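You operate a simulated robot arm through the tools that you are given. There is no shell and no other tool.

The job below is to be done with a simulated robot arm. You get a single attempt, and the scene is never put back.

## Task
Pack the mug that the orange ticket names in the purple carton.
Fine: grey pad in first, the mug on it, lid shut, then slide the carton straight into the taped square. Set down upright: what you pick out.

Only the result counts: the job must be done as asked and must still hold three seconds after the hand-in. Knocking over, shifting, dropping, spilling or breaking anything else fails it. A push-on lid holds only when it is set on centred and level and pressed home; a screw cap is set on level and turned clockwise until tight.

## Robot
A 6-joint arm with a two-finger parallel gripper, fixed in place. Base frame: the origin is on the floor under the middle of its stand, x ahead of it, y to its left, z up; the work surface is at about z = 0.9. Readings come in m, rad, newtons and seconds.
It reaches about 1.347 m from its shoulder. Its first joint turns from -2.897 to 2.897 rad. Payload 3.91 kg.
The tool frame sits at the grasp point between the pads (the TCP): z along the fingers, y along the line on which they close. The tips reach 0.03 m beyond it. The gripper opens to 0.11 m. The fingers are 0.02 m wide and 0.01 m thick; the gripper's body (0.048 by 0.112 m) begins 0.055 m behind the TCP.
Orientation is that of the tool frame in the base frame, as a unit quaternion [w, x, y, z]. With the fingers straight down and closing along the base's y, the tool's x points along the base's -x, its y along +y and its z along -z.

## Interface
- The arm moves only by the tool arm_command. Its argument "series" is a list that holds one entry, the list of rows, each a list of 6 numbers: the shift along the base's x, y, z in units of 300 mm (1.0 is 300 mm), then the turn, a rotation vector about the base's x, y, z in units of 60 degrees (1.0 is 60 degrees). In form: [[[tx, ty, tz, rx, ry, rz], ...]]. A call has 1 to 20 rows; each row is the pose to reach, as a shift and turn from the pose commanded when the call began. "grip" is the closure in counts, from 0 (fully open) to 255 (shut), set as the call begins (left out, the last holds). A call with a number of a shift or a turn outside -1 to 1 is refused whole. Each row takes 0.2 s and may step no farther than 0.05 m and 0.15 rad from the row before; otherwise, or with a gripper value out of range, the whole call is refused. Where a pose cannot be reached the arm comes as near as it can. A force on the tool above 40 N (or 10 N above the force at the start of the call, whichever is more), or a blocked arm, ends the call early, and 0.2 s more pass. Each finger travels about 0.108 m/s and halts on what it meets, pressing with about 28 N; the grip force reading is that of the motor and also rises with nothing between the fingers. The clock runs only during rows and for 0.2 s after the last one: add rows that repeat a pose to give the fingers time. The reply holds the time, the measured pose of the TCP, the force on the tool along the base axes, the opening and the grip force, in the units named above and with some noise, with the torque about the TCP (base axes, N m) and any sound that the robot's microphone picked up.
- Cameras (640 x 400 px; columns grow to the right, rows downward): "scene" is fixed at [0.3914, -0.5119, 1.4881]; the picture's right is [0.79, -0.61, 0.00], its down [-0.39, -0.51, -0.76] and it looks along [0.46, 0.61, -0.65] (base axes); focal length 273 px, centre (320, 200). "wrist" rides on the gripper at [0.072, 0.017, -0.103] in the tool frame; the picture's right is [-0.23, 0.97, 0.00], its down [-0.76, -0.18, -0.62] and it looks along [-0.61, -0.14, 0.78] (tool axes); focal length 222 px, centre (320, 200). There is no depth. A picture from a camera that has moved, and an enlarged one, comes with that camera's place and axes in the base frame and with its lens. The place of the scene camera against the robot may be out by one fixed shift of up to 0.025 m in any direction.
- grab_frame(camera): a new picture of that camera. No time passes.
- inspect(camera, box): a new picture of the part [left, top, right, bottom] of that camera's present view, enlarged. No time passes.
- job_done(): hands the job in; it is judged then, once.

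Places have to be worked out from the pictures, the camera data and where the tool is seen. Open the gripper and draw the arm clear of the work before you hand the job in, unless the task says otherwise.

The tools are called after "Call:" by a JSON object that holds its "name" and its "arguments". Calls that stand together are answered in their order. arm_command: Moves the arm, as the interface text tells. Its arguments: {"type":"object","properties":{"series":{"type":"array","items":{"type":"array","items":{"type":"array","items":{"type":"number"}}}},"grip":{"type":"number"}},"required":["series"]} The other tools are called the same way: grab_frame (camera) takes a picture; inspect (camera, box) takes an enlarged picture of a part of a camera's view; job_done () hands the job in.

At the start:

```text
time: 0.0
ee_pos: [0.4865, 0.355, 1.2485]
orientation: [0.001, 0.0, 1.0, 0.001]
wrist_force: [0.0, 0.4, -0.4]
moment: [0.03, -0.01, -0.02]
finger_gap: 0.11
finger_force: 0.1
```

scene: 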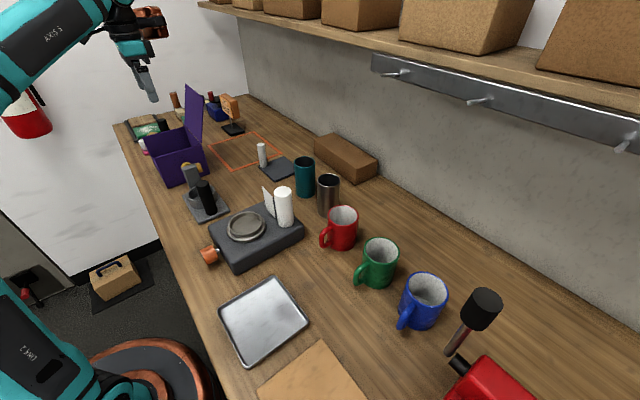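
wrist: 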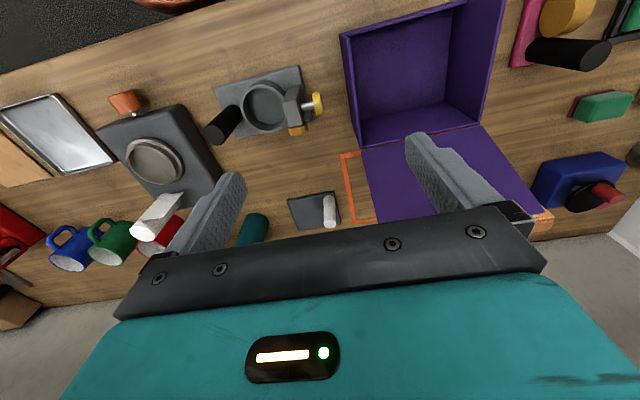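

I start by looking closely at the scene: the orange ticket, the carton, the pad and the mugs.

Call:
{"name": "inspect", "arguments": {"camera": "scene", "box": [190, 70, 290, 140]}}

Call:
{"name": "inspect", "arguments": {"camera": "scene", "box": [110, 80, 310, 205]}}

Call:
{"name": "inspect", "arguments": {"camera": "scene", "box": [250, 140, 470, 340]}}

Call:
{"name": "grab_frame", "arguments": {"camera": "wrist"}}

```text
5.71 times, centred on (240, 105) of scene
camera zoom: at [0.3914, -0.5119, 1.4881], right [0.79, -0.61, 0.0], down [-0.39, -0.51, -0.76], along [0.46, 0.61, -0.65], focal length 1558 px, centre (777, 743)
```

zoom: 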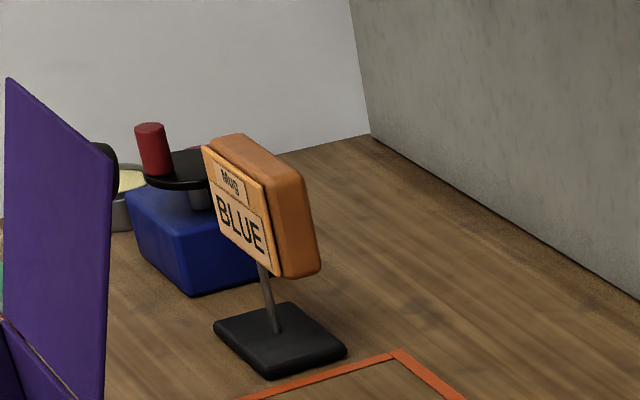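

```text
3.20 times, centred on (210, 142) of scene
camera zoom: at [0.3914, -0.5119, 1.4881], right [0.79, -0.61, 0.0], down [-0.39, -0.51, -0.76], along [0.46, 0.61, -0.65], focal length 873 px, centre (672, 384)
```

zoom: 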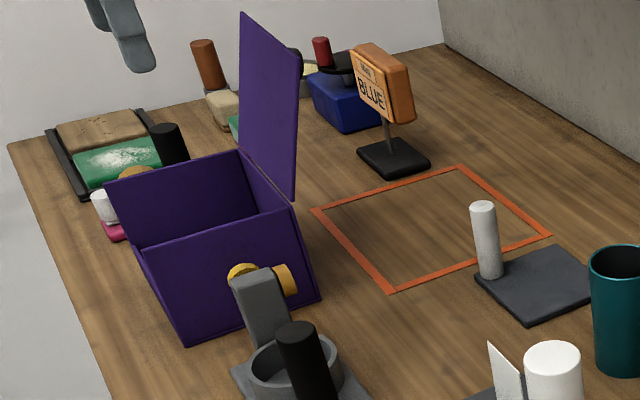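

```text
2.00 times, centred on (360, 240) of scene
camera zoom: at [0.3914, -0.5119, 1.4881], right [0.79, -0.61, 0.0], down [-0.39, -0.51, -0.76], along [0.46, 0.61, -0.65], focal length 546 px, centre (240, 120)
```

zoom: 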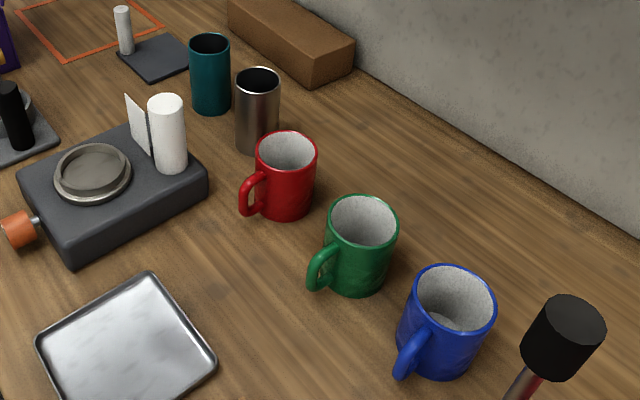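

```text
taken
camera wrist: at [0.4132, 0.3716, 1.3505], right [0.23, 0.97, 0.0], down [0.76, -0.18, 0.62], along [0.61, -0.14, -0.78], focal length 222 px, centre (320, 200)
```

wrist: 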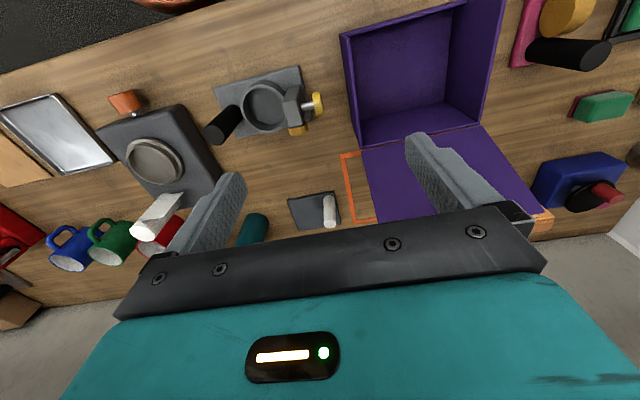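

The orange ticket reads "Mug BLUE". Next I zoom in on the pad, the carton and the surroundings with the wrist camera.

Call:
{"name": "inspect", "arguments": {"camera": "wrist", "box": [270, 160, 370, 250]}}

Call:
{"name": "inspect", "arguments": {"camera": "scene", "box": [240, 130, 320, 190]}}

Call:
{"name": "inspect", "arguments": {"camera": "wrist", "box": [330, 0, 560, 240]}}

Call:
{"name": "inspect", "arguments": {"camera": "scene", "box": [130, 80, 260, 200]}}

```text
4.44 times, centred on (320, 205) of wrist
camera zoom: at [0.4132, 0.3716, 1.3505], right [0.23, 0.97, 0.0], down [0.76, -0.18, 0.62], along [0.61, -0.14, -0.78], focal length 987 px, centre (320, 178)
```

zoom: 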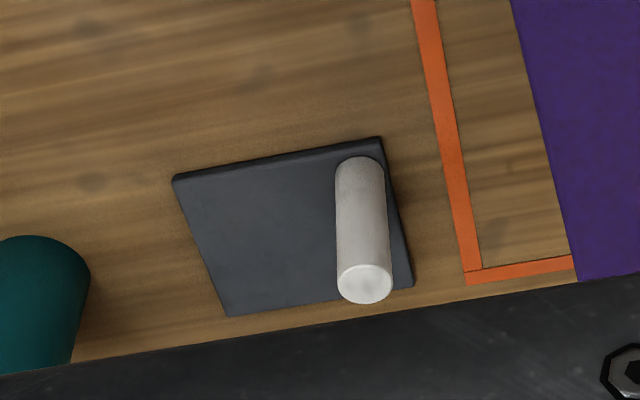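

```text
6.67 times, centred on (280, 160) of scene
camera zoom: at [0.3914, -0.5119, 1.4881], right [0.79, -0.61, 0.0], down [-0.39, -0.51, -0.76], along [0.46, 0.61, -0.65], focal length 1818 px, centre (587, 467)
```

zoom: 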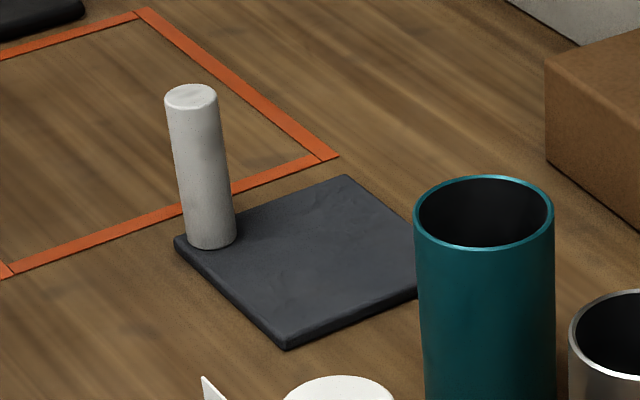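

```text
1.67 times, centred on (445, 120) of wrist
camera zoom: at [0.4132, 0.3716, 1.3505], right [0.23, 0.97, 0.0], down [0.76, -0.18, 0.62], along [0.61, -0.14, -0.78], focal length 370 px, centre (112, 333)
```

zoom: 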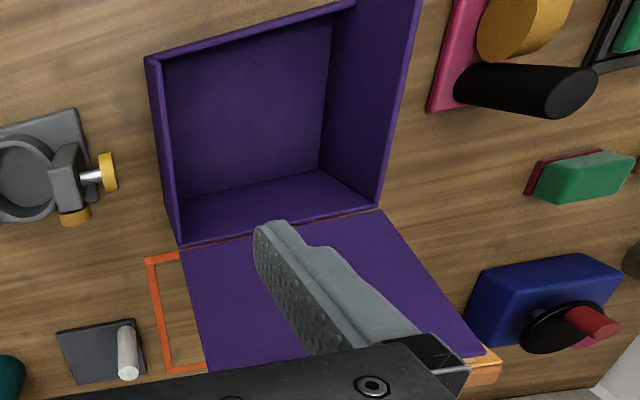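

```text
3.33 times, centred on (195, 140) of scene
camera zoom: at [0.3914, -0.5119, 1.4881], right [0.79, -0.61, 0.0], down [-0.39, -0.51, -0.76], along [0.46, 0.61, -0.65], focal length 909 px, centre (737, 400)
```

zoom: 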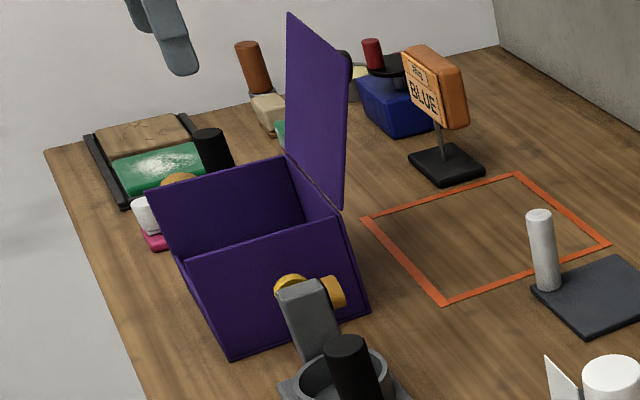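

The white cylinder stands on the corner of the grey pad, and I need to know whether it is loose. I inspect the insides of the mugs and the other objects as well.

Call:
{"name": "inspect", "arguments": {"camera": "scene", "box": [380, 255, 460, 345]}}

Call:
{"name": "inspect", "arguments": {"camera": "scene", "box": [320, 195, 410, 300]}}

Call:
{"name": "inspect", "arguments": {"camera": "scene", "box": [180, 160, 320, 280]}}

Call:
{"name": "inspect", "arguments": {"camera": "scene", "box": [255, 138, 305, 190]}}

```text
4.44 times, centred on (420, 300) of scene
camera zoom: at [0.3914, -0.5119, 1.4881], right [0.79, -0.61, 0.0], down [-0.39, -0.51, -0.76], along [0.46, 0.61, -0.65], focal length 1212 px, centre (-124, -244)
```

zoom: 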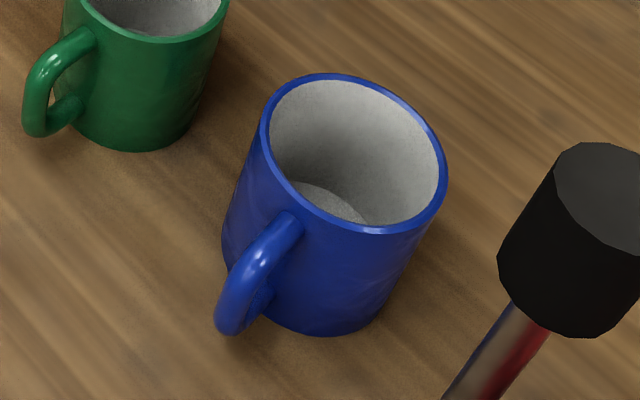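

```text
3.81 times, centred on (365, 248) of scene
camera zoom: at [0.3914, -0.5119, 1.4881], right [0.79, -0.61, 0.0], down [-0.39, -0.51, -0.76], along [0.46, 0.61, -0.65], focal length 1039 px, centre (149, 19)
```

zoom: 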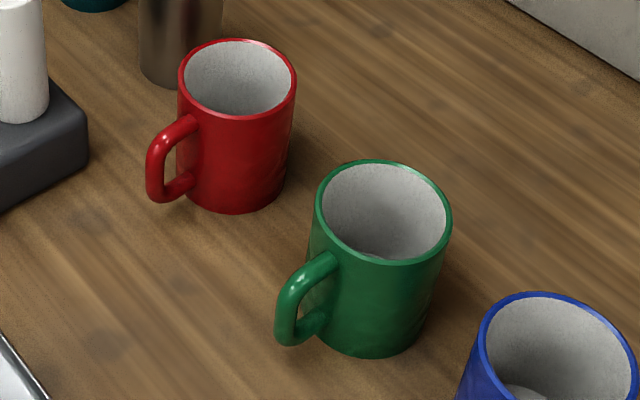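

```text
3.33 times, centred on (250, 220) of scene
camera zoom: at [0.3914, -0.5119, 1.4881], right [0.79, -0.61, 0.0], down [-0.39, -0.51, -0.76], along [0.46, 0.61, -0.65], focal length 909 px, centre (553, 133)
```

zoom: 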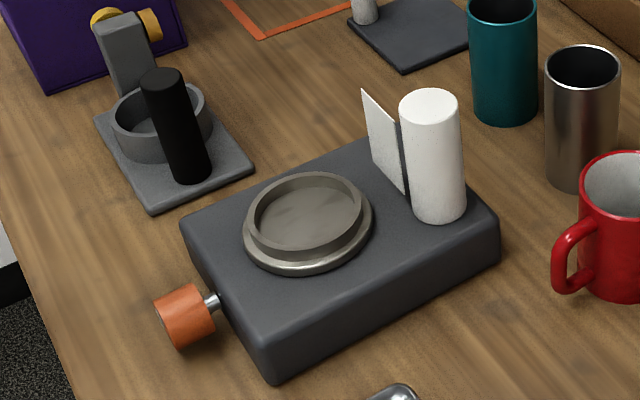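

```text
7.69 times, centred on (280, 164) of scene
camera zoom: at [0.3914, -0.5119, 1.4881], right [0.79, -0.61, 0.0], down [-0.39, -0.51, -0.76], along [0.46, 0.61, -0.65], focal length 2098 px, centre (628, 477)
```

zoom: 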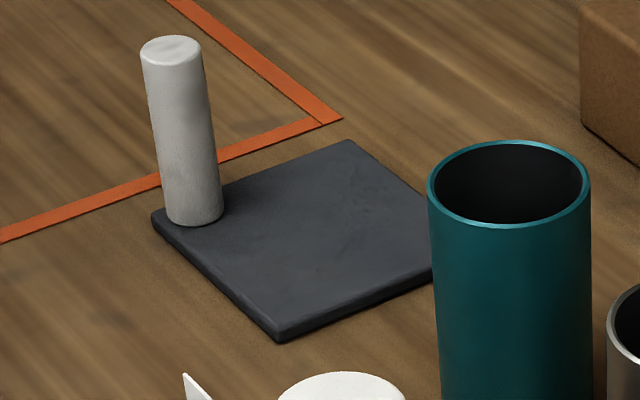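

The blue mug is the one to pack. The white post looks like the pad's handle, and I will check that when I lift it. I move the wrist camera to look down into the carton.

Call:
{"name": "arm_command", "arguments": {"series": [[[-0.124, 0.063, 0.034, 0, 0, 0], [-0.248, 0.126, 0.068, 0, 0, 0], [-0.372, 0.19, 0.103, 0, 0, 0], [-0.497, 0.253, 0.137, 0, 0, 0], [-0.6217, 0.3167, 0.1717, 0, 0, 0]]], "grip": 0}}

Call:
{"name": "grab_frame", "arguments": {"camera": "wrist"}}

Call:
{"name": "inspect", "arguments": {"camera": "wrist", "box": [230, 60, 470, 240]}}

```text
time: 1.2
ee_pos: [0.2992, 0.4502, 1.2988]
orientation: [0.001, 0.001, 1.0, 0.0]
wrist_force: [-0.4, -0.5, 1.1]
moment: [0.01, 0.01, 0.02]
finger_gap: 0.1103
finger_force: 0.1
```

```text
taken
camera wrist: at [0.2258, 0.4653, 1.4002], right [0.23, 0.97, 0.0], down [0.76, -0.18, 0.62], along [0.61, -0.14, -0.78], focal length 222 px, centre (320, 200)
```

wrist: 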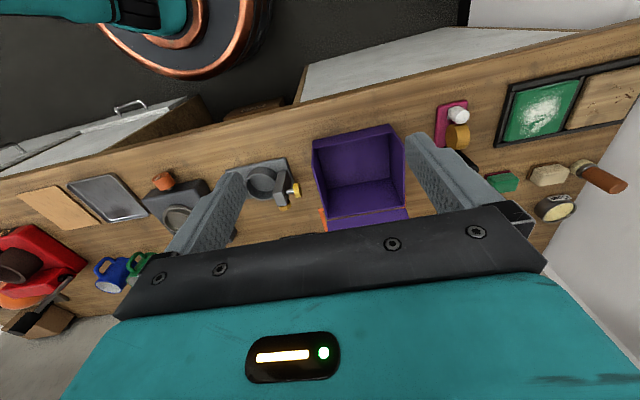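

```text
2.22 times, centred on (350, 150) of wrist
camera zoom: at [0.2258, 0.4653, 1.4002], right [0.23, 0.97, 0.0], down [0.76, -0.18, 0.62], along [0.61, -0.14, -0.78], focal length 494 px, centre (253, 311)
```

zoom: 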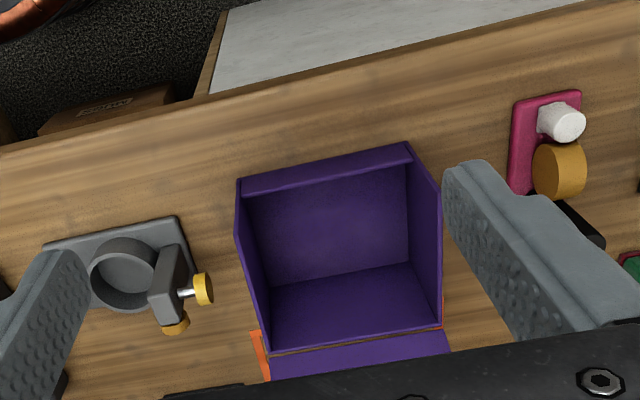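

I zoom in further on the carton to sort out its walls, floor and lid.

Call:
{"name": "inspect", "arguments": {"camera": "wrist", "box": [300, 115, 420, 240]}}

Call:
{"name": "inspect", "arguments": {"camera": "scene", "box": [135, 80, 225, 200]}}

```text
3.20 times, centred on (360, 178) of wrist
camera zoom: at [0.2258, 0.4653, 1.4002], right [0.23, 0.97, 0.0], down [0.76, -0.18, 0.62], along [0.61, -0.14, -0.78], focal length 711 px, centre (192, 272)
```

zoom: 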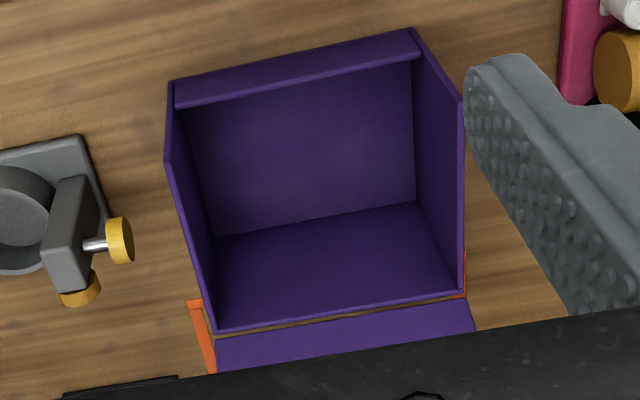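

```text
3.33 times, centred on (180, 140) of scene
camera zoom: at [0.3914, -0.5119, 1.4881], right [0.79, -0.61, 0.0], down [-0.39, -0.51, -0.76], along [0.46, 0.61, -0.65], focal length 909 px, centre (787, 400)
```

zoom: 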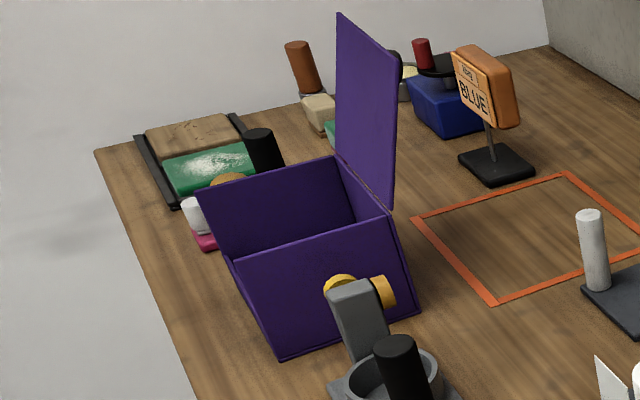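

Reading the pictures: the carton sits at about x 0.435–0.58, y 0.40–0.575, with its rim at z≈1.017. It has a low lip on the -x side and its lid is open, leaning back on the +x side. The taped square spans x 0.648–0.867, y 0.36–0.61, directly ahead in +x. Next I move to look at the pad and its post from closer.

Call:
{"name": "arm_command", "arguments": {"series": [[[0.1036, -0.0833, -0.0278, 0, 0, 0], [0.2072, -0.1667, -0.0556, 0, 0, 0], [0.3108, -0.25, -0.0833, 0, 0, 0], [0.4145, -0.3333, -0.1111, 0, 0, 0], [0.5181, -0.4167, -0.1389, 0, 0, 0], [0.6217, -0.5, -0.1667, 0, 0, 0], [0.7163, -0.5167, -0.2667, 0, 0, 0], [0.8109, -0.5333, -0.3667, 0, 0, 0], [0.9055, -0.55, -0.4667, 0, 0, 0], [1.0, -0.5667, -0.5667, 0, 0, 0]]]}}

Call:
{"name": "grab_frame", "arguments": {"camera": "wrist"}}

Call:
{"name": "inspect", "arguments": {"camera": "wrist", "box": [280, 100, 440, 240]}}

Call:
{"name": "grab_frame", "arguments": {"camera": "scene"}}

```text
time: 3.4
ee_pos: [0.598, 0.2802, 1.1289]
orientation: [0.001, 0.001, 1.0, 0.001]
wrist_force: [-0.6, -0.7, 1.6]
moment: [0.0, -0.09, -0.03]
finger_gap: 0.11
finger_force: 0.1
```

```text
taken
camera wrist: at [0.5239, 0.2961, 1.2313], right [0.23, 0.97, 0.0], down [0.76, -0.18, 0.62], along [0.61, -0.14, -0.78], focal length 222 px, centre (320, 200)
```

wrist: 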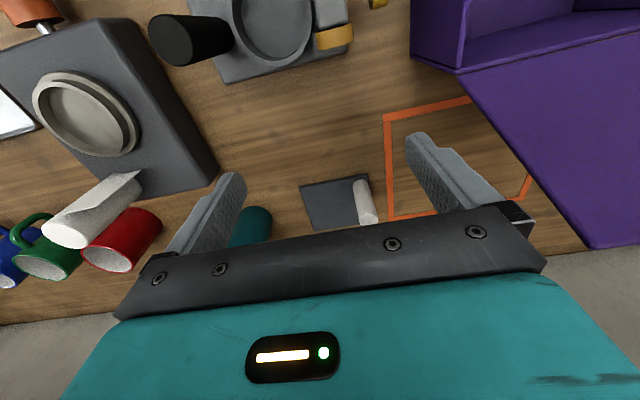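

```text
2.86 times, centred on (360, 170) of wrist
camera zoom: at [0.5239, 0.2961, 1.2313], right [0.23, 0.97, 0.0], down [0.76, -0.18, 0.62], along [0.61, -0.14, -0.78], focal length 635 px, centre (206, 286)
```

zoom: 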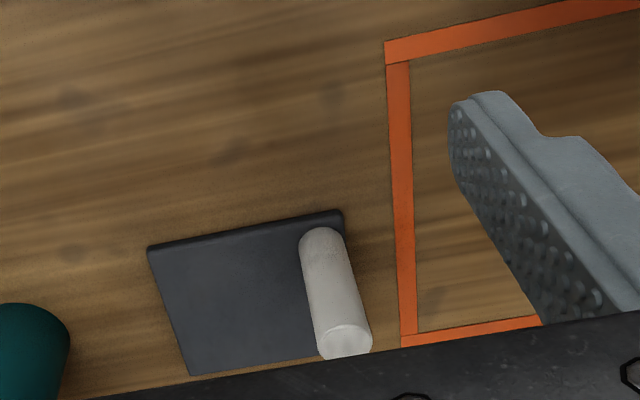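

```text
taken
```

scene: 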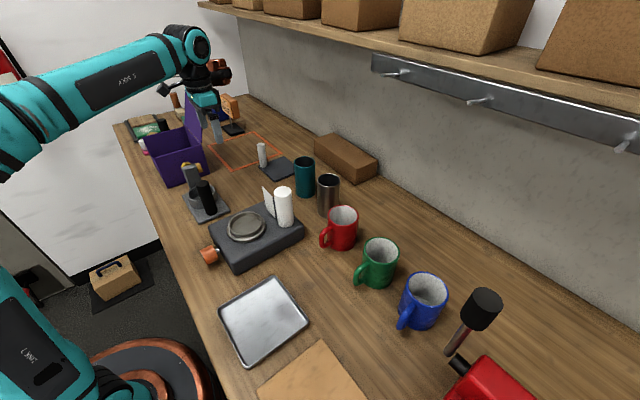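

The post stands at about (0.756, 0.314) with its top at z≈0.996, on the pad centred at about (0.792, 0.268). I move over the post and check alignment before descending.

Call:
{"name": "arm_command", "arguments": {"series": [[[0.1308, 0.0283, 0, 0, 0, 0], [0.2617, 0.0567, 0, 0, 0, 0], [0.3925, 0.085, 0, 0, 0, 0], [0.5233, 0.1133, 0, 0, 0, 0], [0.5233, 0.1133, -0.1, 0, 0, 0], [0.5233, 0.1133, -0.2, 0, 0, 0]]], "grip": 0}}

Call:
{"name": "grab_frame", "arguments": {"camera": "wrist"}}

Call:
{"name": "inspect", "arguments": {"camera": "wrist", "box": [240, 80, 400, 220]}}

Call:
{"name": "inspect", "arguments": {"camera": "scene", "box": [180, 80, 320, 190]}}

```text
time: 4.8
ee_pos: [0.7593, 0.316, 1.0701]
orientation: [0.001, 0.0, 1.0, 0.001]
wrist_force: [0.4, 0.4, -0.5]
moment: [0.01, -0.04, -0.01]
finger_gap: 0.1098
finger_force: 0.0
```

```text
taken
camera wrist: at [0.6853, 0.3308, 1.1721], right [0.23, 0.97, 0.0], down [0.76, -0.18, 0.62], along [0.61, -0.14, -0.78], focal length 222 px, centre (320, 200)
```

wrist: 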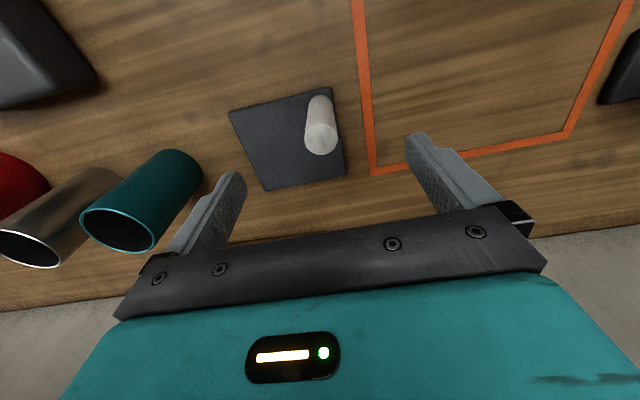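

```text
2.86 times, centred on (320, 150) of wrist
camera zoom: at [0.6853, 0.3308, 1.1721], right [0.23, 0.97, 0.0], down [0.76, -0.18, 0.62], along [0.61, -0.14, -0.78], focal length 635 px, centre (320, 343)
```

zoom: 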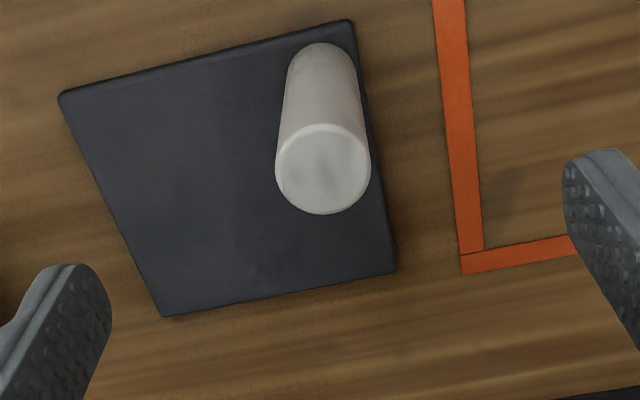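

```text
3.64 times, centred on (250, 135) of scene
camera zoom: at [0.3914, -0.5119, 1.4881], right [0.79, -0.61, 0.0], down [-0.39, -0.51, -0.76], along [0.46, 0.61, -0.65], focal length 992 px, centre (574, 436)
```

zoom: 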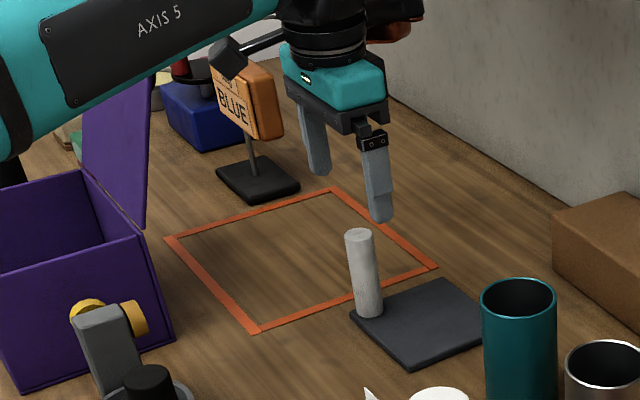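

The post is centred between the fingers. I descend around it.

Call:
{"name": "arm_command", "arguments": {"series": [[[0, 0, -0.1, 0, 0, 0], [0, 0, -0.2, 0, 0, 0], [0, 0, -0.29, 0, 0, 0], [0, 0, -0.3167, 0, 0, 0]]], "grip": 0}}

Call:
{"name": "grab_frame", "arguments": {"camera": "wrist"}}

Call:
{"name": "inspect", "arguments": {"camera": "scene", "box": [220, 110, 320, 190]}}

```text
time: 5.8
ee_pos: [0.7568, 0.3177, 0.974]
orientation: [0.001, 0.0, 1.0, 0.001]
wrist_force: [0.0, 0.1, -1.0]
moment: [0.0, 0.0, -0.02]
finger_gap: 0.1098
finger_force: 0.1
```

```text
taken
camera wrist: at [0.684, 0.3322, 1.0765], right [0.23, 0.97, 0.0], down [0.76, -0.18, 0.62], along [0.61, -0.14, -0.78], focal length 222 px, centre (320, 200)
```

wrist: 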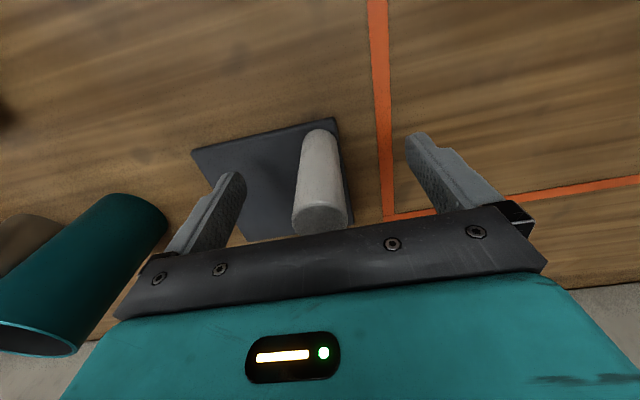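

```text
5.00 times, centred on (270, 150) of scene
camera zoom: at [0.3914, -0.5119, 1.4881], right [0.79, -0.61, 0.0], down [-0.39, -0.51, -0.76], along [0.46, 0.61, -0.65], focal length 1364 px, centre (570, 450)
```

zoom: 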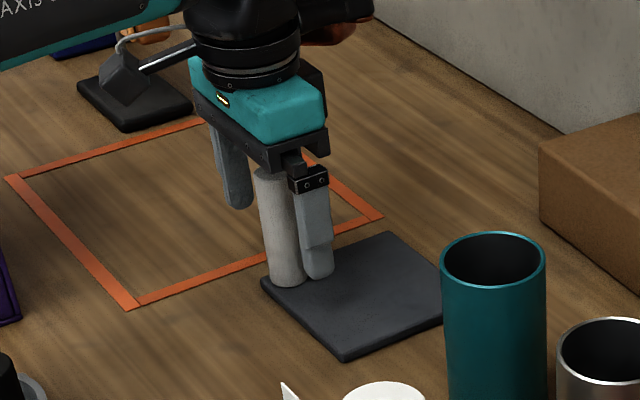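

The post is between the fingers and the tips are clear of the pad. I close the gripper.

Call:
{"name": "arm_command", "arguments": {"series": [[[0, 0, 0, 0, 0, 0], [0, 0, 0, 0, 0, 0], [0, 0, 0, 0, 0, 0], [0, 0, 0, 0, 0, 0]]], "grip": 255}}

Call:
{"name": "grab_frame", "arguments": {"camera": "wrist"}}

```text
time: 6.8
ee_pos: [0.7566, 0.3165, 0.9746]
orientation: [0.001, 0.0, 1.0, 0.001]
wrist_force: [-0.9, -0.9, 0.8]
moment: [-0.19, 0.05, 0.0]
finger_gap: 0.0268
finger_force: 27.7
```

```text
taken
camera wrist: at [0.684, 0.3322, 1.0766], right [0.23, 0.97, 0.0], down [0.76, -0.18, 0.62], along [0.61, -0.14, -0.78], focal length 222 px, centre (320, 200)
```

wrist: 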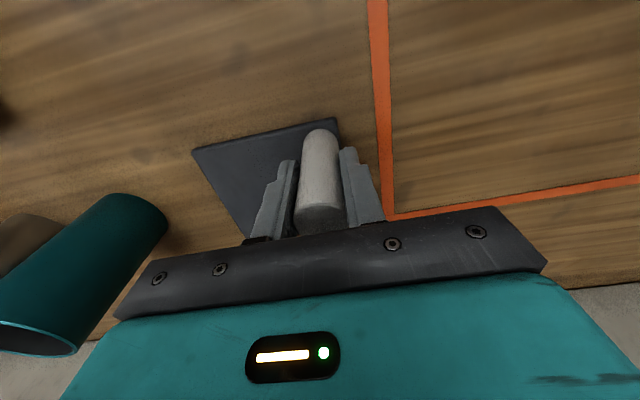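

The post is held with an opening of 27 mm. I lift 30 mm and check whether the pad comes with it.

Call:
{"name": "arm_command", "arguments": {"series": [[[0, 0, 0.03, 0, 0, 0], [0, 0, 0.06, 0, 0, 0], [0, 0, 0.1, 0, 0, 0], [0, 0, 0.1, 0, 0, 0]]], "grip": 255}}

Call:
{"name": "inspect", "arguments": {"camera": "scene", "box": [220, 110, 320, 190]}}

Call:
{"name": "grab_frame", "arguments": {"camera": "wrist"}}

```text
time: 7.8
ee_pos: [0.755, 0.314, 1.0044]
orientation: [0.0, 0.0, 1.0, -0.001]
wrist_force: [0.1, 0.2, 0.1]
moment: [0.02, -0.01, 0.02]
finger_gap: 0.0266
finger_force: 28.4
```

```text
5.00 times, centred on (270, 150) of scene
camera zoom: at [0.3914, -0.5119, 1.4881], right [0.79, -0.61, 0.0], down [-0.39, -0.51, -0.76], along [0.46, 0.61, -0.65], focal length 1364 px, centre (570, 450)
```

zoom: 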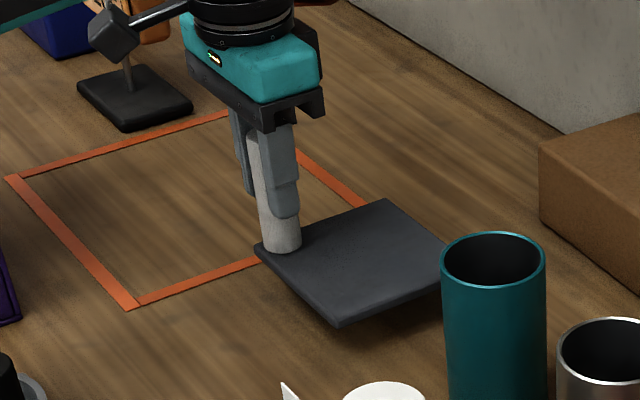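

```text
taken
camera wrist: at [0.683, 0.3306, 1.1066], right [0.23, 0.97, 0.0], down [0.76, -0.18, 0.62], along [0.61, -0.14, -0.78], focal length 222 px, centre (320, 200)
```

wrist: 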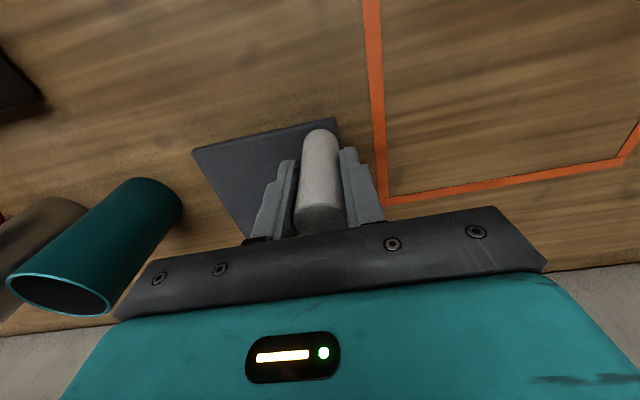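

The pad comes up level with the post, so the post is its handle. I lift it high, carry it back along y≈0.314 clear of the lid, and then move over the carton.

Call:
{"name": "arm_command", "arguments": {"series": [[[0, 0, 0.1458, 0, 0, 0], [0, 0, 0.2917, 0, 0, 0], [0, 0, 0.4375, 0, 0, 0], [0, 0, 0.5833, 0, 0, 0], [-0.16, 0, 0.5833, 0, 0, 0], [-0.32, 0, 0.5833, 0, 0, 0], [-0.48, 0, 0.5833, 0, 0, 0], [-0.64, 0, 0.5833, 0, 0, 0], [-0.8, 0, 0.5833, 0, 0, 0], [-0.9583, 0, 0.5833, 0, 0, 0]]], "grip": 255}}

Call:
{"name": "grab_frame", "arguments": {"camera": "scene"}}

Call:
{"name": "grab_frame", "arguments": {"camera": "wrist"}}

```text
time: 10.0
ee_pos: [0.468, 0.316, 1.1776]
orientation: [0.0, 0.0, 1.0, 0.0]
wrist_force: [0.5, 0.8, -0.9]
moment: [-0.04, 0.09, -0.02]
finger_gap: 0.0267
finger_force: 27.7
```

```text
taken
```

scene: 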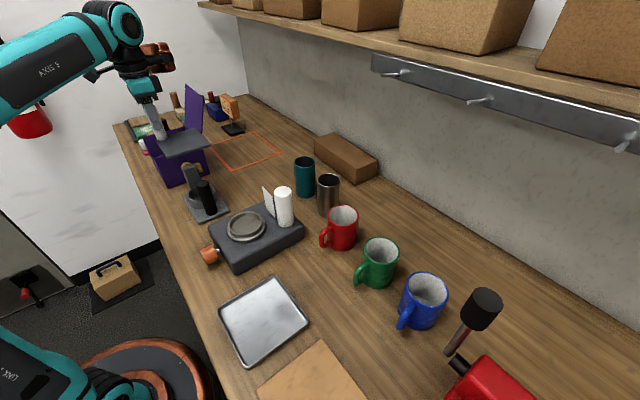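

```text
taken
camera wrist: at [0.3962, 0.3308, 1.2804], right [0.23, 0.97, 0.0], down [0.76, -0.18, 0.62], along [0.61, -0.14, -0.78], focal length 222 px, centre (320, 200)
```

wrist: 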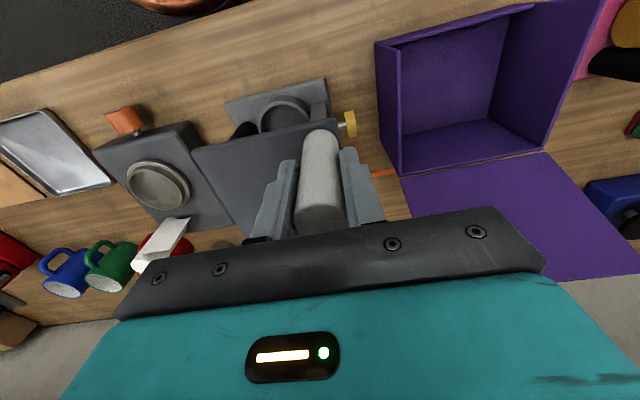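

I use this close view to refine the carton's interior measurements before moving over it.

Call:
{"name": "inspect", "arguments": {"camera": "wrist", "box": [365, 0, 615, 180]}}

Call:
{"name": "inspect", "arguments": {"camera": "wrist", "box": [440, 100, 640, 290]}}

```text
2.22 times, centred on (490, 90) of wrist
camera zoom: at [0.3962, 0.3308, 1.2804], right [0.23, 0.97, 0.0], down [0.76, -0.18, 0.62], along [0.61, -0.14, -0.78], focal length 494 px, centre (-58, 444)
```

zoom: 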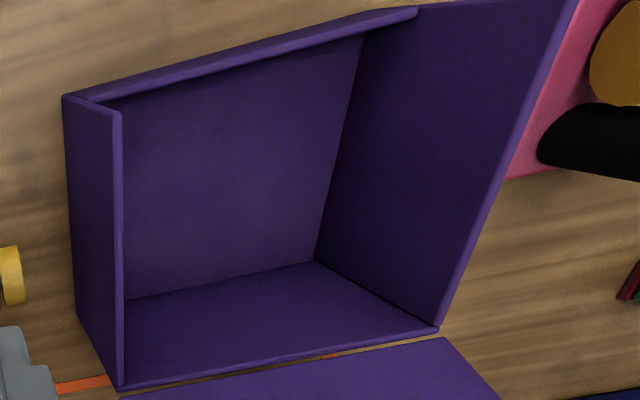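

```text
2.11 times, centred on (540, 195) of wrist
camera zoom: at [0.3962, 0.3308, 1.2804], right [0.23, 0.97, 0.0], down [0.76, -0.18, 0.62], along [0.61, -0.14, -0.78], focal length 468 px, centre (-143, 210)
```

zoom: 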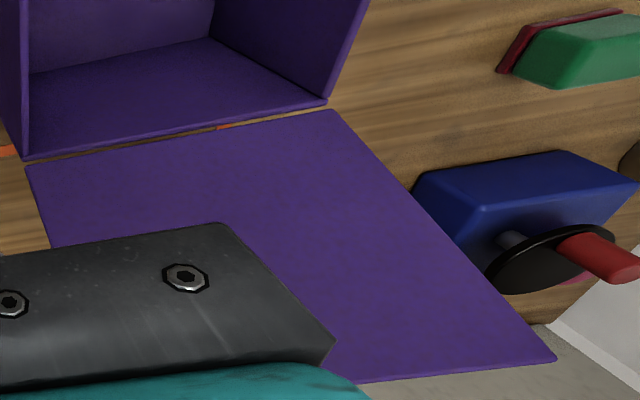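

Call:
{"name": "inspect", "arguments": {"camera": "wrist", "box": [170, 100, 370, 260]}}

Call:
{"name": "inspect", "arguments": {"camera": "scene", "box": [120, 80, 220, 200]}}

```text
2.50 times, centred on (270, 180) of wrist
camera zoom: at [0.3962, 0.3308, 1.2804], right [0.23, 0.97, 0.0], down [0.76, -0.18, 0.62], along [0.61, -0.14, -0.78], focal length 555 px, centre (445, 250)
```

zoom: 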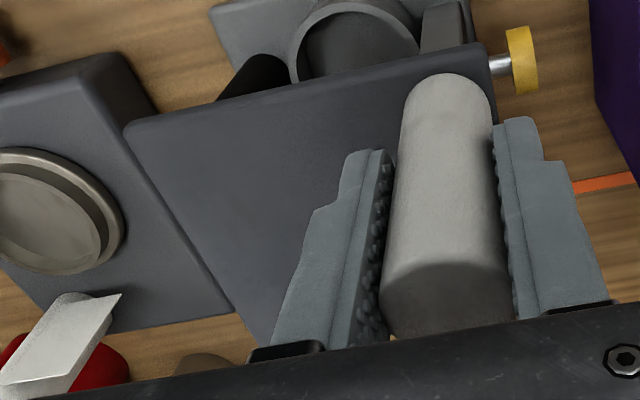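

```text
3.33 times, centred on (170, 140) of scene
camera zoom: at [0.3914, -0.5119, 1.4881], right [0.79, -0.61, 0.0], down [-0.39, -0.51, -0.76], along [0.46, 0.61, -0.65], focal length 909 px, centre (820, 400)
```

zoom: 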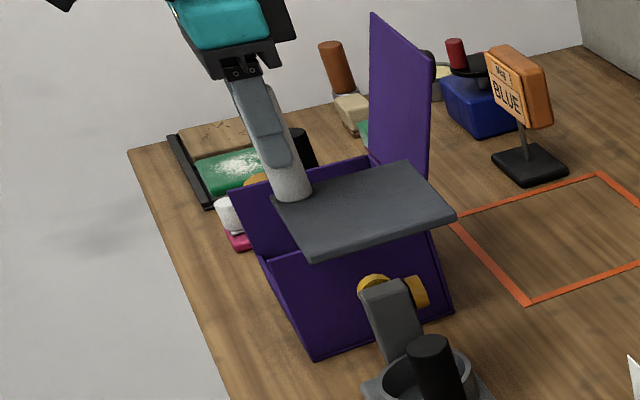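

I now carry the pad in +y over the carton, staying high.

Call:
{"name": "arm_command", "arguments": {"series": [[[0, 0.145, 0, 0, 0, 0], [0, 0.29, 0, 0, 0, 0], [0, 0.435, 0, 0, 0, 0], [-0.0033, 0.58, 0, 0, 0, 0], [-0.0033, 0.7233, 0, 0, 0, 0], [-0.0033, 0.7233, 0, 0, 0, 0]]], "grip": 255}}

Call:
{"name": "grab_frame", "arguments": {"camera": "wrist"}}

Call:
{"name": "inspect", "arguments": {"camera": "scene", "box": [120, 60, 240, 200]}}

```text
time: 11.4
ee_pos: [0.4687, 0.5319, 1.1798]
orientation: [0.001, 0.0, 1.0, 0.0]
wrist_force: [-0.1, -0.5, -0.3]
moment: [-0.01, 0.02, -0.01]
finger_gap: 0.0266
finger_force: 27.4
```

```text
taken
camera wrist: at [0.395, 0.5472, 1.2824], right [0.23, 0.97, 0.0], down [0.76, -0.18, 0.62], along [0.61, -0.14, -0.78], focal length 222 px, centre (320, 200)
```

wrist: 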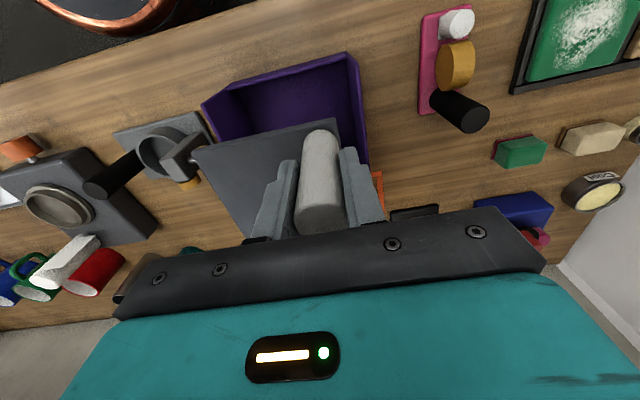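

```text
2.86 times, centred on (180, 130) of scene
camera zoom: at [0.3914, -0.5119, 1.4881], right [0.79, -0.61, 0.0], down [-0.39, -0.51, -0.76], along [0.46, 0.61, -0.65], focal length 779 px, centre (720, 400)
```

zoom: 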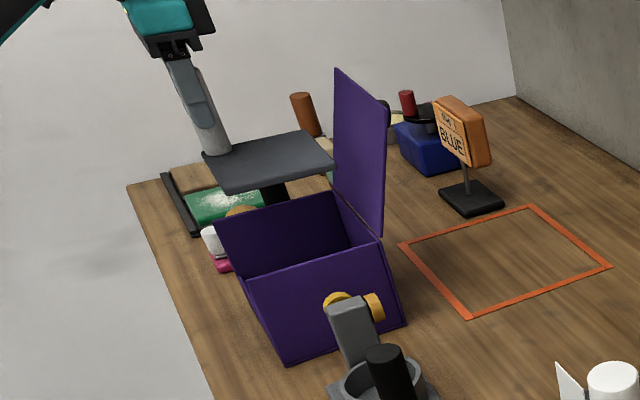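

I lower the pad to just above the rim and check the alignment.

Call:
{"name": "arm_command", "arguments": {"series": [[[0, 0, -0.12, 0, 0, 0], [0, 0, -0.2333, 0, 0, 0], [0, 0, -0.2333, 0, 0, 0]]], "grip": 255}}

Call:
{"name": "inspect", "arguments": {"camera": "wrist", "box": [160, 20, 400, 220]}}

Call:
{"name": "inspect", "arguments": {"camera": "scene", "box": [130, 90, 230, 200]}}

```text
time: 12.2
ee_pos: [0.4667, 0.5301, 1.1109]
orientation: [0.0, -0.001, 1.0, 0.001]
wrist_force: [-0.3, -0.2, 0.5]
moment: [0.05, -0.01, 0.0]
finger_gap: 0.0268
finger_force: 27.9
```

```text
2.00 times, centred on (280, 120) of wrist
camera zoom: at [0.3938, 0.5459, 1.2132], right [0.23, 0.97, 0.0], down [0.76, -0.18, 0.62], along [0.61, -0.14, -0.78], focal length 444 px, centre (400, 360)
```

zoom: 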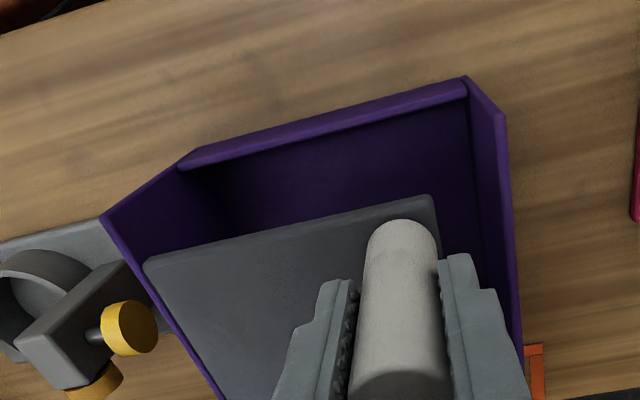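

```text
3.64 times, centred on (180, 145) of scene
camera zoom: at [0.3914, -0.5119, 1.4881], right [0.79, -0.61, 0.0], down [-0.39, -0.51, -0.76], along [0.46, 0.61, -0.65], focal length 992 px, centre (829, 400)
```

zoom: 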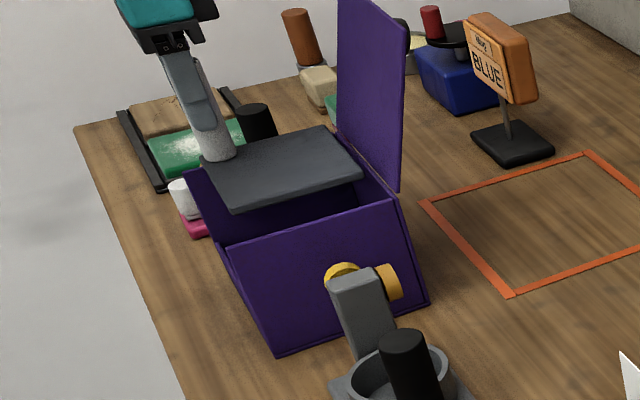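

The pad sits over the opening with about 10 mm of clearance in x and 23 mm in y. I lower it into the carton.

Call:
{"name": "arm_command", "arguments": {"series": [[[0, 0, -0.1, 0, 0, 0], [0, 0, -0.2, 0, 0, 0], [0, 0, -0.3, 0, 0, 0], [0, 0, -0.4, 0, 0, 0], [0, 0, -0.4, 0, 0, 0]]], "grip": 255}}

Call:
{"name": "inspect", "arguments": {"camera": "wrist", "box": [160, 20, 400, 220]}}

Call:
{"name": "inspect", "arguments": {"camera": "scene", "box": [130, 90, 230, 200]}}

```text
time: 13.4
ee_pos: [0.4696, 0.5338, 0.9907]
orientation: [0.001, 0.0, 1.0, 0.001]
wrist_force: [0.3, -0.4, 0.3]
moment: [0.0, 0.04, -0.04]
finger_gap: 0.0266
finger_force: 27.5
```

```text
2.00 times, centred on (280, 120) of wrist
camera zoom: at [0.3958, 0.5473, 1.0941], right [0.23, 0.97, 0.0], down [0.76, -0.18, 0.62], along [0.61, -0.14, -0.78], focal length 444 px, centre (400, 360)
```

zoom: 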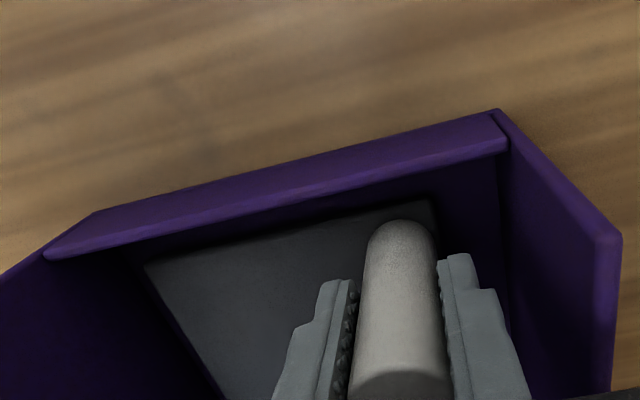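

```text
3.64 times, centred on (180, 145) of scene
camera zoom: at [0.3914, -0.5119, 1.4881], right [0.79, -0.61, 0.0], down [-0.39, -0.51, -0.76], along [0.46, 0.61, -0.65], focal length 992 px, centre (829, 400)
```

zoom: 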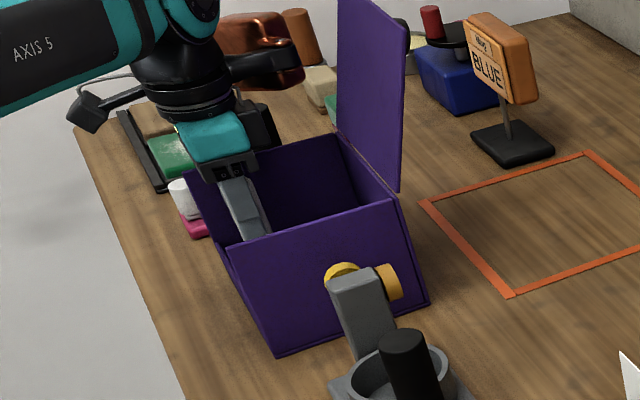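

The pad is inside and nothing is touching. I now lower in small steps until contact shows.

Call:
{"name": "arm_command", "arguments": {"series": [[[0, 0, -0.015, 0, 0, 0], [0, 0, -0.03, 0, 0, 0], [0, 0, -0.03, 0, 0, 0]]], "grip": 255}}

```text
time: 14.2
ee_pos: [0.4685, 0.533, 0.9828]
orientation: [0.001, 0.0, 1.0, 0.0]
wrist_force: [0.3, -0.3, -0.2]
moment: [0.0, 0.03, -0.02]
finger_gap: 0.0269
finger_force: 27.9
```

Call:
{"name": "arm_command", "arguments": {"series": [[[0, 0, -0.007, 0, 0, 0], [0, 0, -0.013, 0, 0, 0], [0, 0, -0.013, 0, 0, 0]]], "grip": 255}}

```text
time: 15.0
ee_pos: [0.4698, 0.5322, 0.9788]
orientation: [0.002, 0.0, 1.0, 0.002]
wrist_force: [1.1, 3.9, 20.8]
moment: [-0.77, -0.21, 0.11]
finger_gap: 0.0268
finger_force: 28.4
```

Contact is at z≈0.979 as predicted, so the pad is on the floor. I relieve the push slightly and open the fingers just a little to stay off the wall.

Call:
{"name": "arm_command", "arguments": {"series": [[[0, 0, 0.004, 0, 0, 0], [0, 0, 0.004, 0, 0, 0]]], "grip": 255}}

Call:
{"name": "arm_command", "arguments": {"series": [[[0, 0, 0, 0, 0, 0], [0, 0, 0, 0, 0, 0], [0, 0, 0, 0, 0, 0]]], "grip": 155}}

Call:
{"name": "inspect", "arguments": {"camera": "wrist", "box": [160, 20, 400, 220]}}

```text
time: 15.6
ee_pos: [0.4691, 0.5325, 0.9794]
orientation: [0.0, -0.001, 1.0, 0.001]
wrist_force: [-1.2, -1.4, 14.6]
moment: [-0.66, -0.12, 0.0]
finger_gap: 0.0266
finger_force: 28.3
```

```text
time: 16.4
ee_pos: [0.4692, 0.5321, 0.979]
orientation: [0.001, 0.0, 1.0, 0.0]
wrist_force: [-0.5, -0.4, -0.1]
moment: [-0.04, 0.02, -0.02]
finger_gap: 0.0433
finger_force: 0.1
```

```text
2.00 times, centred on (280, 120) of wrist
camera zoom: at [0.396, 0.5479, 1.0807], right [0.23, 0.97, 0.0], down [0.76, -0.18, 0.62], along [0.61, -0.14, -0.78], focal length 444 px, centre (400, 360)
```

zoom: 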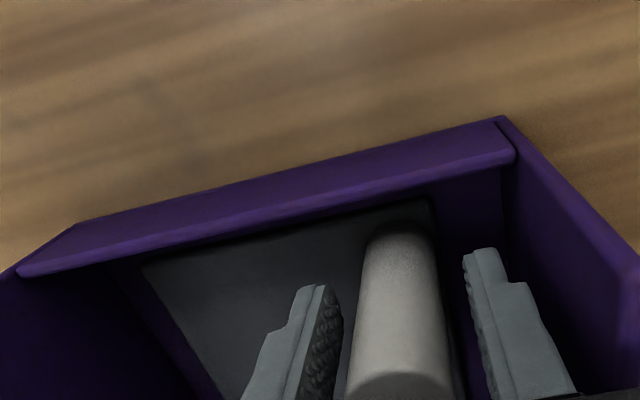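

The post is released. I lift straight up and check that the pad stays flat in the carton.

Call:
{"name": "arm_command", "arguments": {"series": [[[0, 0, 0.1, 0, 0, 0], [0, 0, 0.25, 0, 0, 0], [0, 0, 0.4, 0, 0, 0], [0, 0, 0.55, 0, 0, 0], [0, 0, 0.7, 0, 0, 0], [0, 0, 0.85, 0, 0, 0]]], "grip": 155}}

Call:
{"name": "grab_frame", "arguments": {"camera": "wrist"}}

Call:
{"name": "inspect", "arguments": {"camera": "wrist", "box": [190, 30, 390, 200]}}

Call:
{"name": "inspect", "arguments": {"camera": "scene", "box": [130, 90, 230, 200]}}

```text
time: 17.8
ee_pos: [0.4664, 0.5315, 1.2353]
orientation: [-0.001, -0.001, 1.0, 0.001]
wrist_force: [0.0, 1.1, 0.7]
moment: [-0.01, 0.02, 0.01]
finger_gap: 0.0429
finger_force: 0.2
```

```text
taken
camera wrist: at [0.3943, 0.5471, 1.3378], right [0.23, 0.97, 0.0], down [0.76, -0.18, 0.62], along [0.61, -0.14, -0.78], focal length 222 px, centre (320, 200)
```

wrist: 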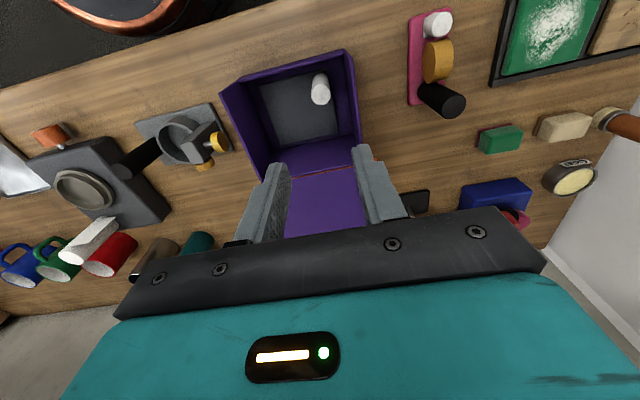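

```text
2.35 times, centred on (290, 115) of wrist
camera zoom: at [0.3943, 0.5471, 1.3378], right [0.23, 0.97, 0.0], down [0.76, -0.18, 0.62], along [0.61, -0.14, -0.78], focal length 523 px, centre (391, 400)
```

zoom: 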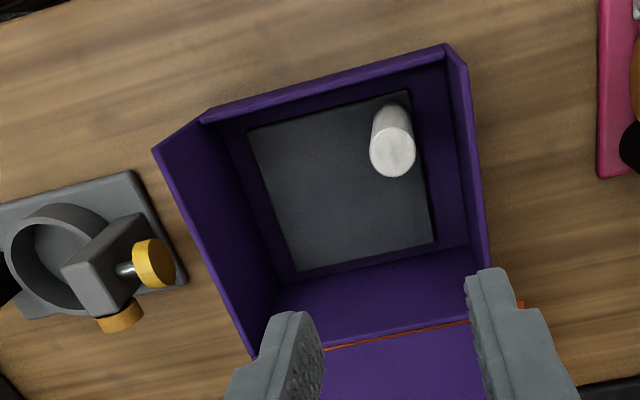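

```text
3.64 times, centred on (180, 145) of scene
camera zoom: at [0.3914, -0.5119, 1.4881], right [0.79, -0.61, 0.0], down [-0.39, -0.51, -0.76], along [0.46, 0.61, -0.65], focal length 992 px, centre (829, 400)
```

zoom: 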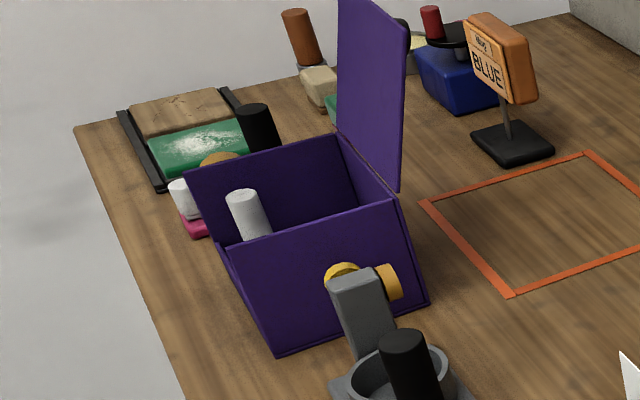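

The pad lies flat in the carton at about x 0.452–0.566, y 0.424–0.545, with its post at (0.472, 0.531). I now travel high across to the blue mug near (0.75, -0.42) in several legs.

Call:
{"name": "arm_command", "arguments": {"series": [[[0.0233, -0.153, -0.01, 0, 0, 0], [0.0467, -0.306, -0.02, 0, 0, 0], [0.07, -0.459, -0.03, 0, 0, 0], [0.0933, -0.612, -0.04, 0, 0, 0], [0.1167, -0.765, -0.05, 0, 0, 0], [0.14, -0.918, -0.06, 0, 0, 0]]], "grip": 0}}

Call:
{"name": "arm_command", "arguments": {"series": [[[0.0233, -0.153, 0, 0, 0, 0], [0.0467, -0.306, 0, 0, 0, 0], [0.07, -0.459, 0, 0, 0, 0], [0.0933, -0.612, 0, 0, 0, 0], [0.1167, -0.765, 0, 0, 0, 0], [0.14, -0.918, 0, 0, 0, 0]]], "grip": 0}}

Call:
{"name": "arm_command", "arguments": {"series": [[[0.0233, -0.153, 0, 0, 0, 0], [0.0467, -0.306, 0, 0, 0, 0], [0.07, -0.459, 0, 0, 0, 0], [0.0933, -0.612, 0, 0, 0, 0], [0.1167, -0.765, 0, 0, 0, 0], [0.14, -0.918, 0, 0, 0, 0]]], "grip": 0}}

Call:
{"name": "grab_frame", "arguments": {"camera": "wrist"}}

Call:
{"name": "grab_frame", "arguments": {"camera": "scene"}}

```text
time: 19.2
ee_pos: [0.5102, 0.2567, 1.214]
orientation: [0.001, 0.0, 1.0, 0.001]
wrist_force: [1.0, -0.5, -0.2]
moment: [-0.02, -0.01, 0.01]
finger_gap: 0.1102
finger_force: 0.1
```

```text
time: 20.6
ee_pos: [0.5537, -0.0201, 1.2168]
orientation: [0.001, -0.001, 1.0, 0.001]
wrist_force: [-0.7, 0.5, -1.0]
moment: [-0.01, -0.02, -0.01]
finger_gap: 0.1102
finger_force: 0.1
```

```text
time: 22.0
ee_pos: [0.5909, -0.294, 1.216]
orientation: [0.002, -0.001, 1.0, 0.001]
wrist_force: [-0.9, 1.3, 0.7]
moment: [-0.06, -0.06, -0.01]
finger_gap: 0.1101
finger_force: 0.0
```

```text
taken
camera wrist: at [0.5185, -0.2784, 1.317], right [0.23, 0.97, 0.0], down [0.76, -0.18, 0.63], along [0.61, -0.14, -0.78], focal length 222 px, centre (320, 200)
```

wrist: 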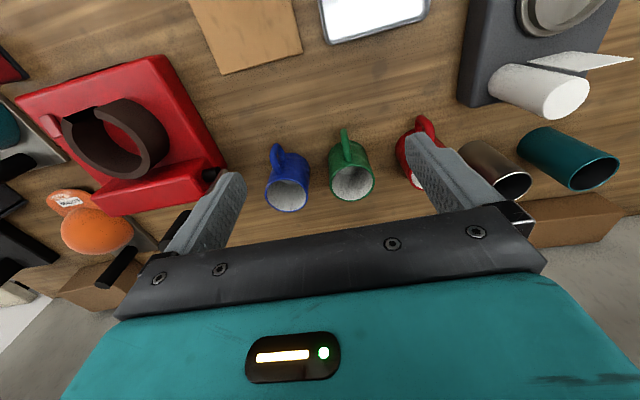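

```text
taken
```

scene: 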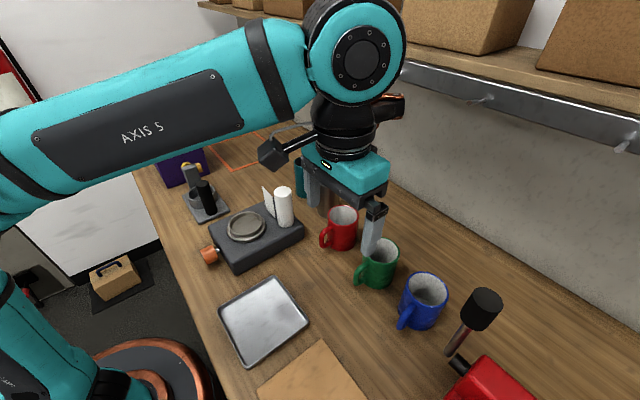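

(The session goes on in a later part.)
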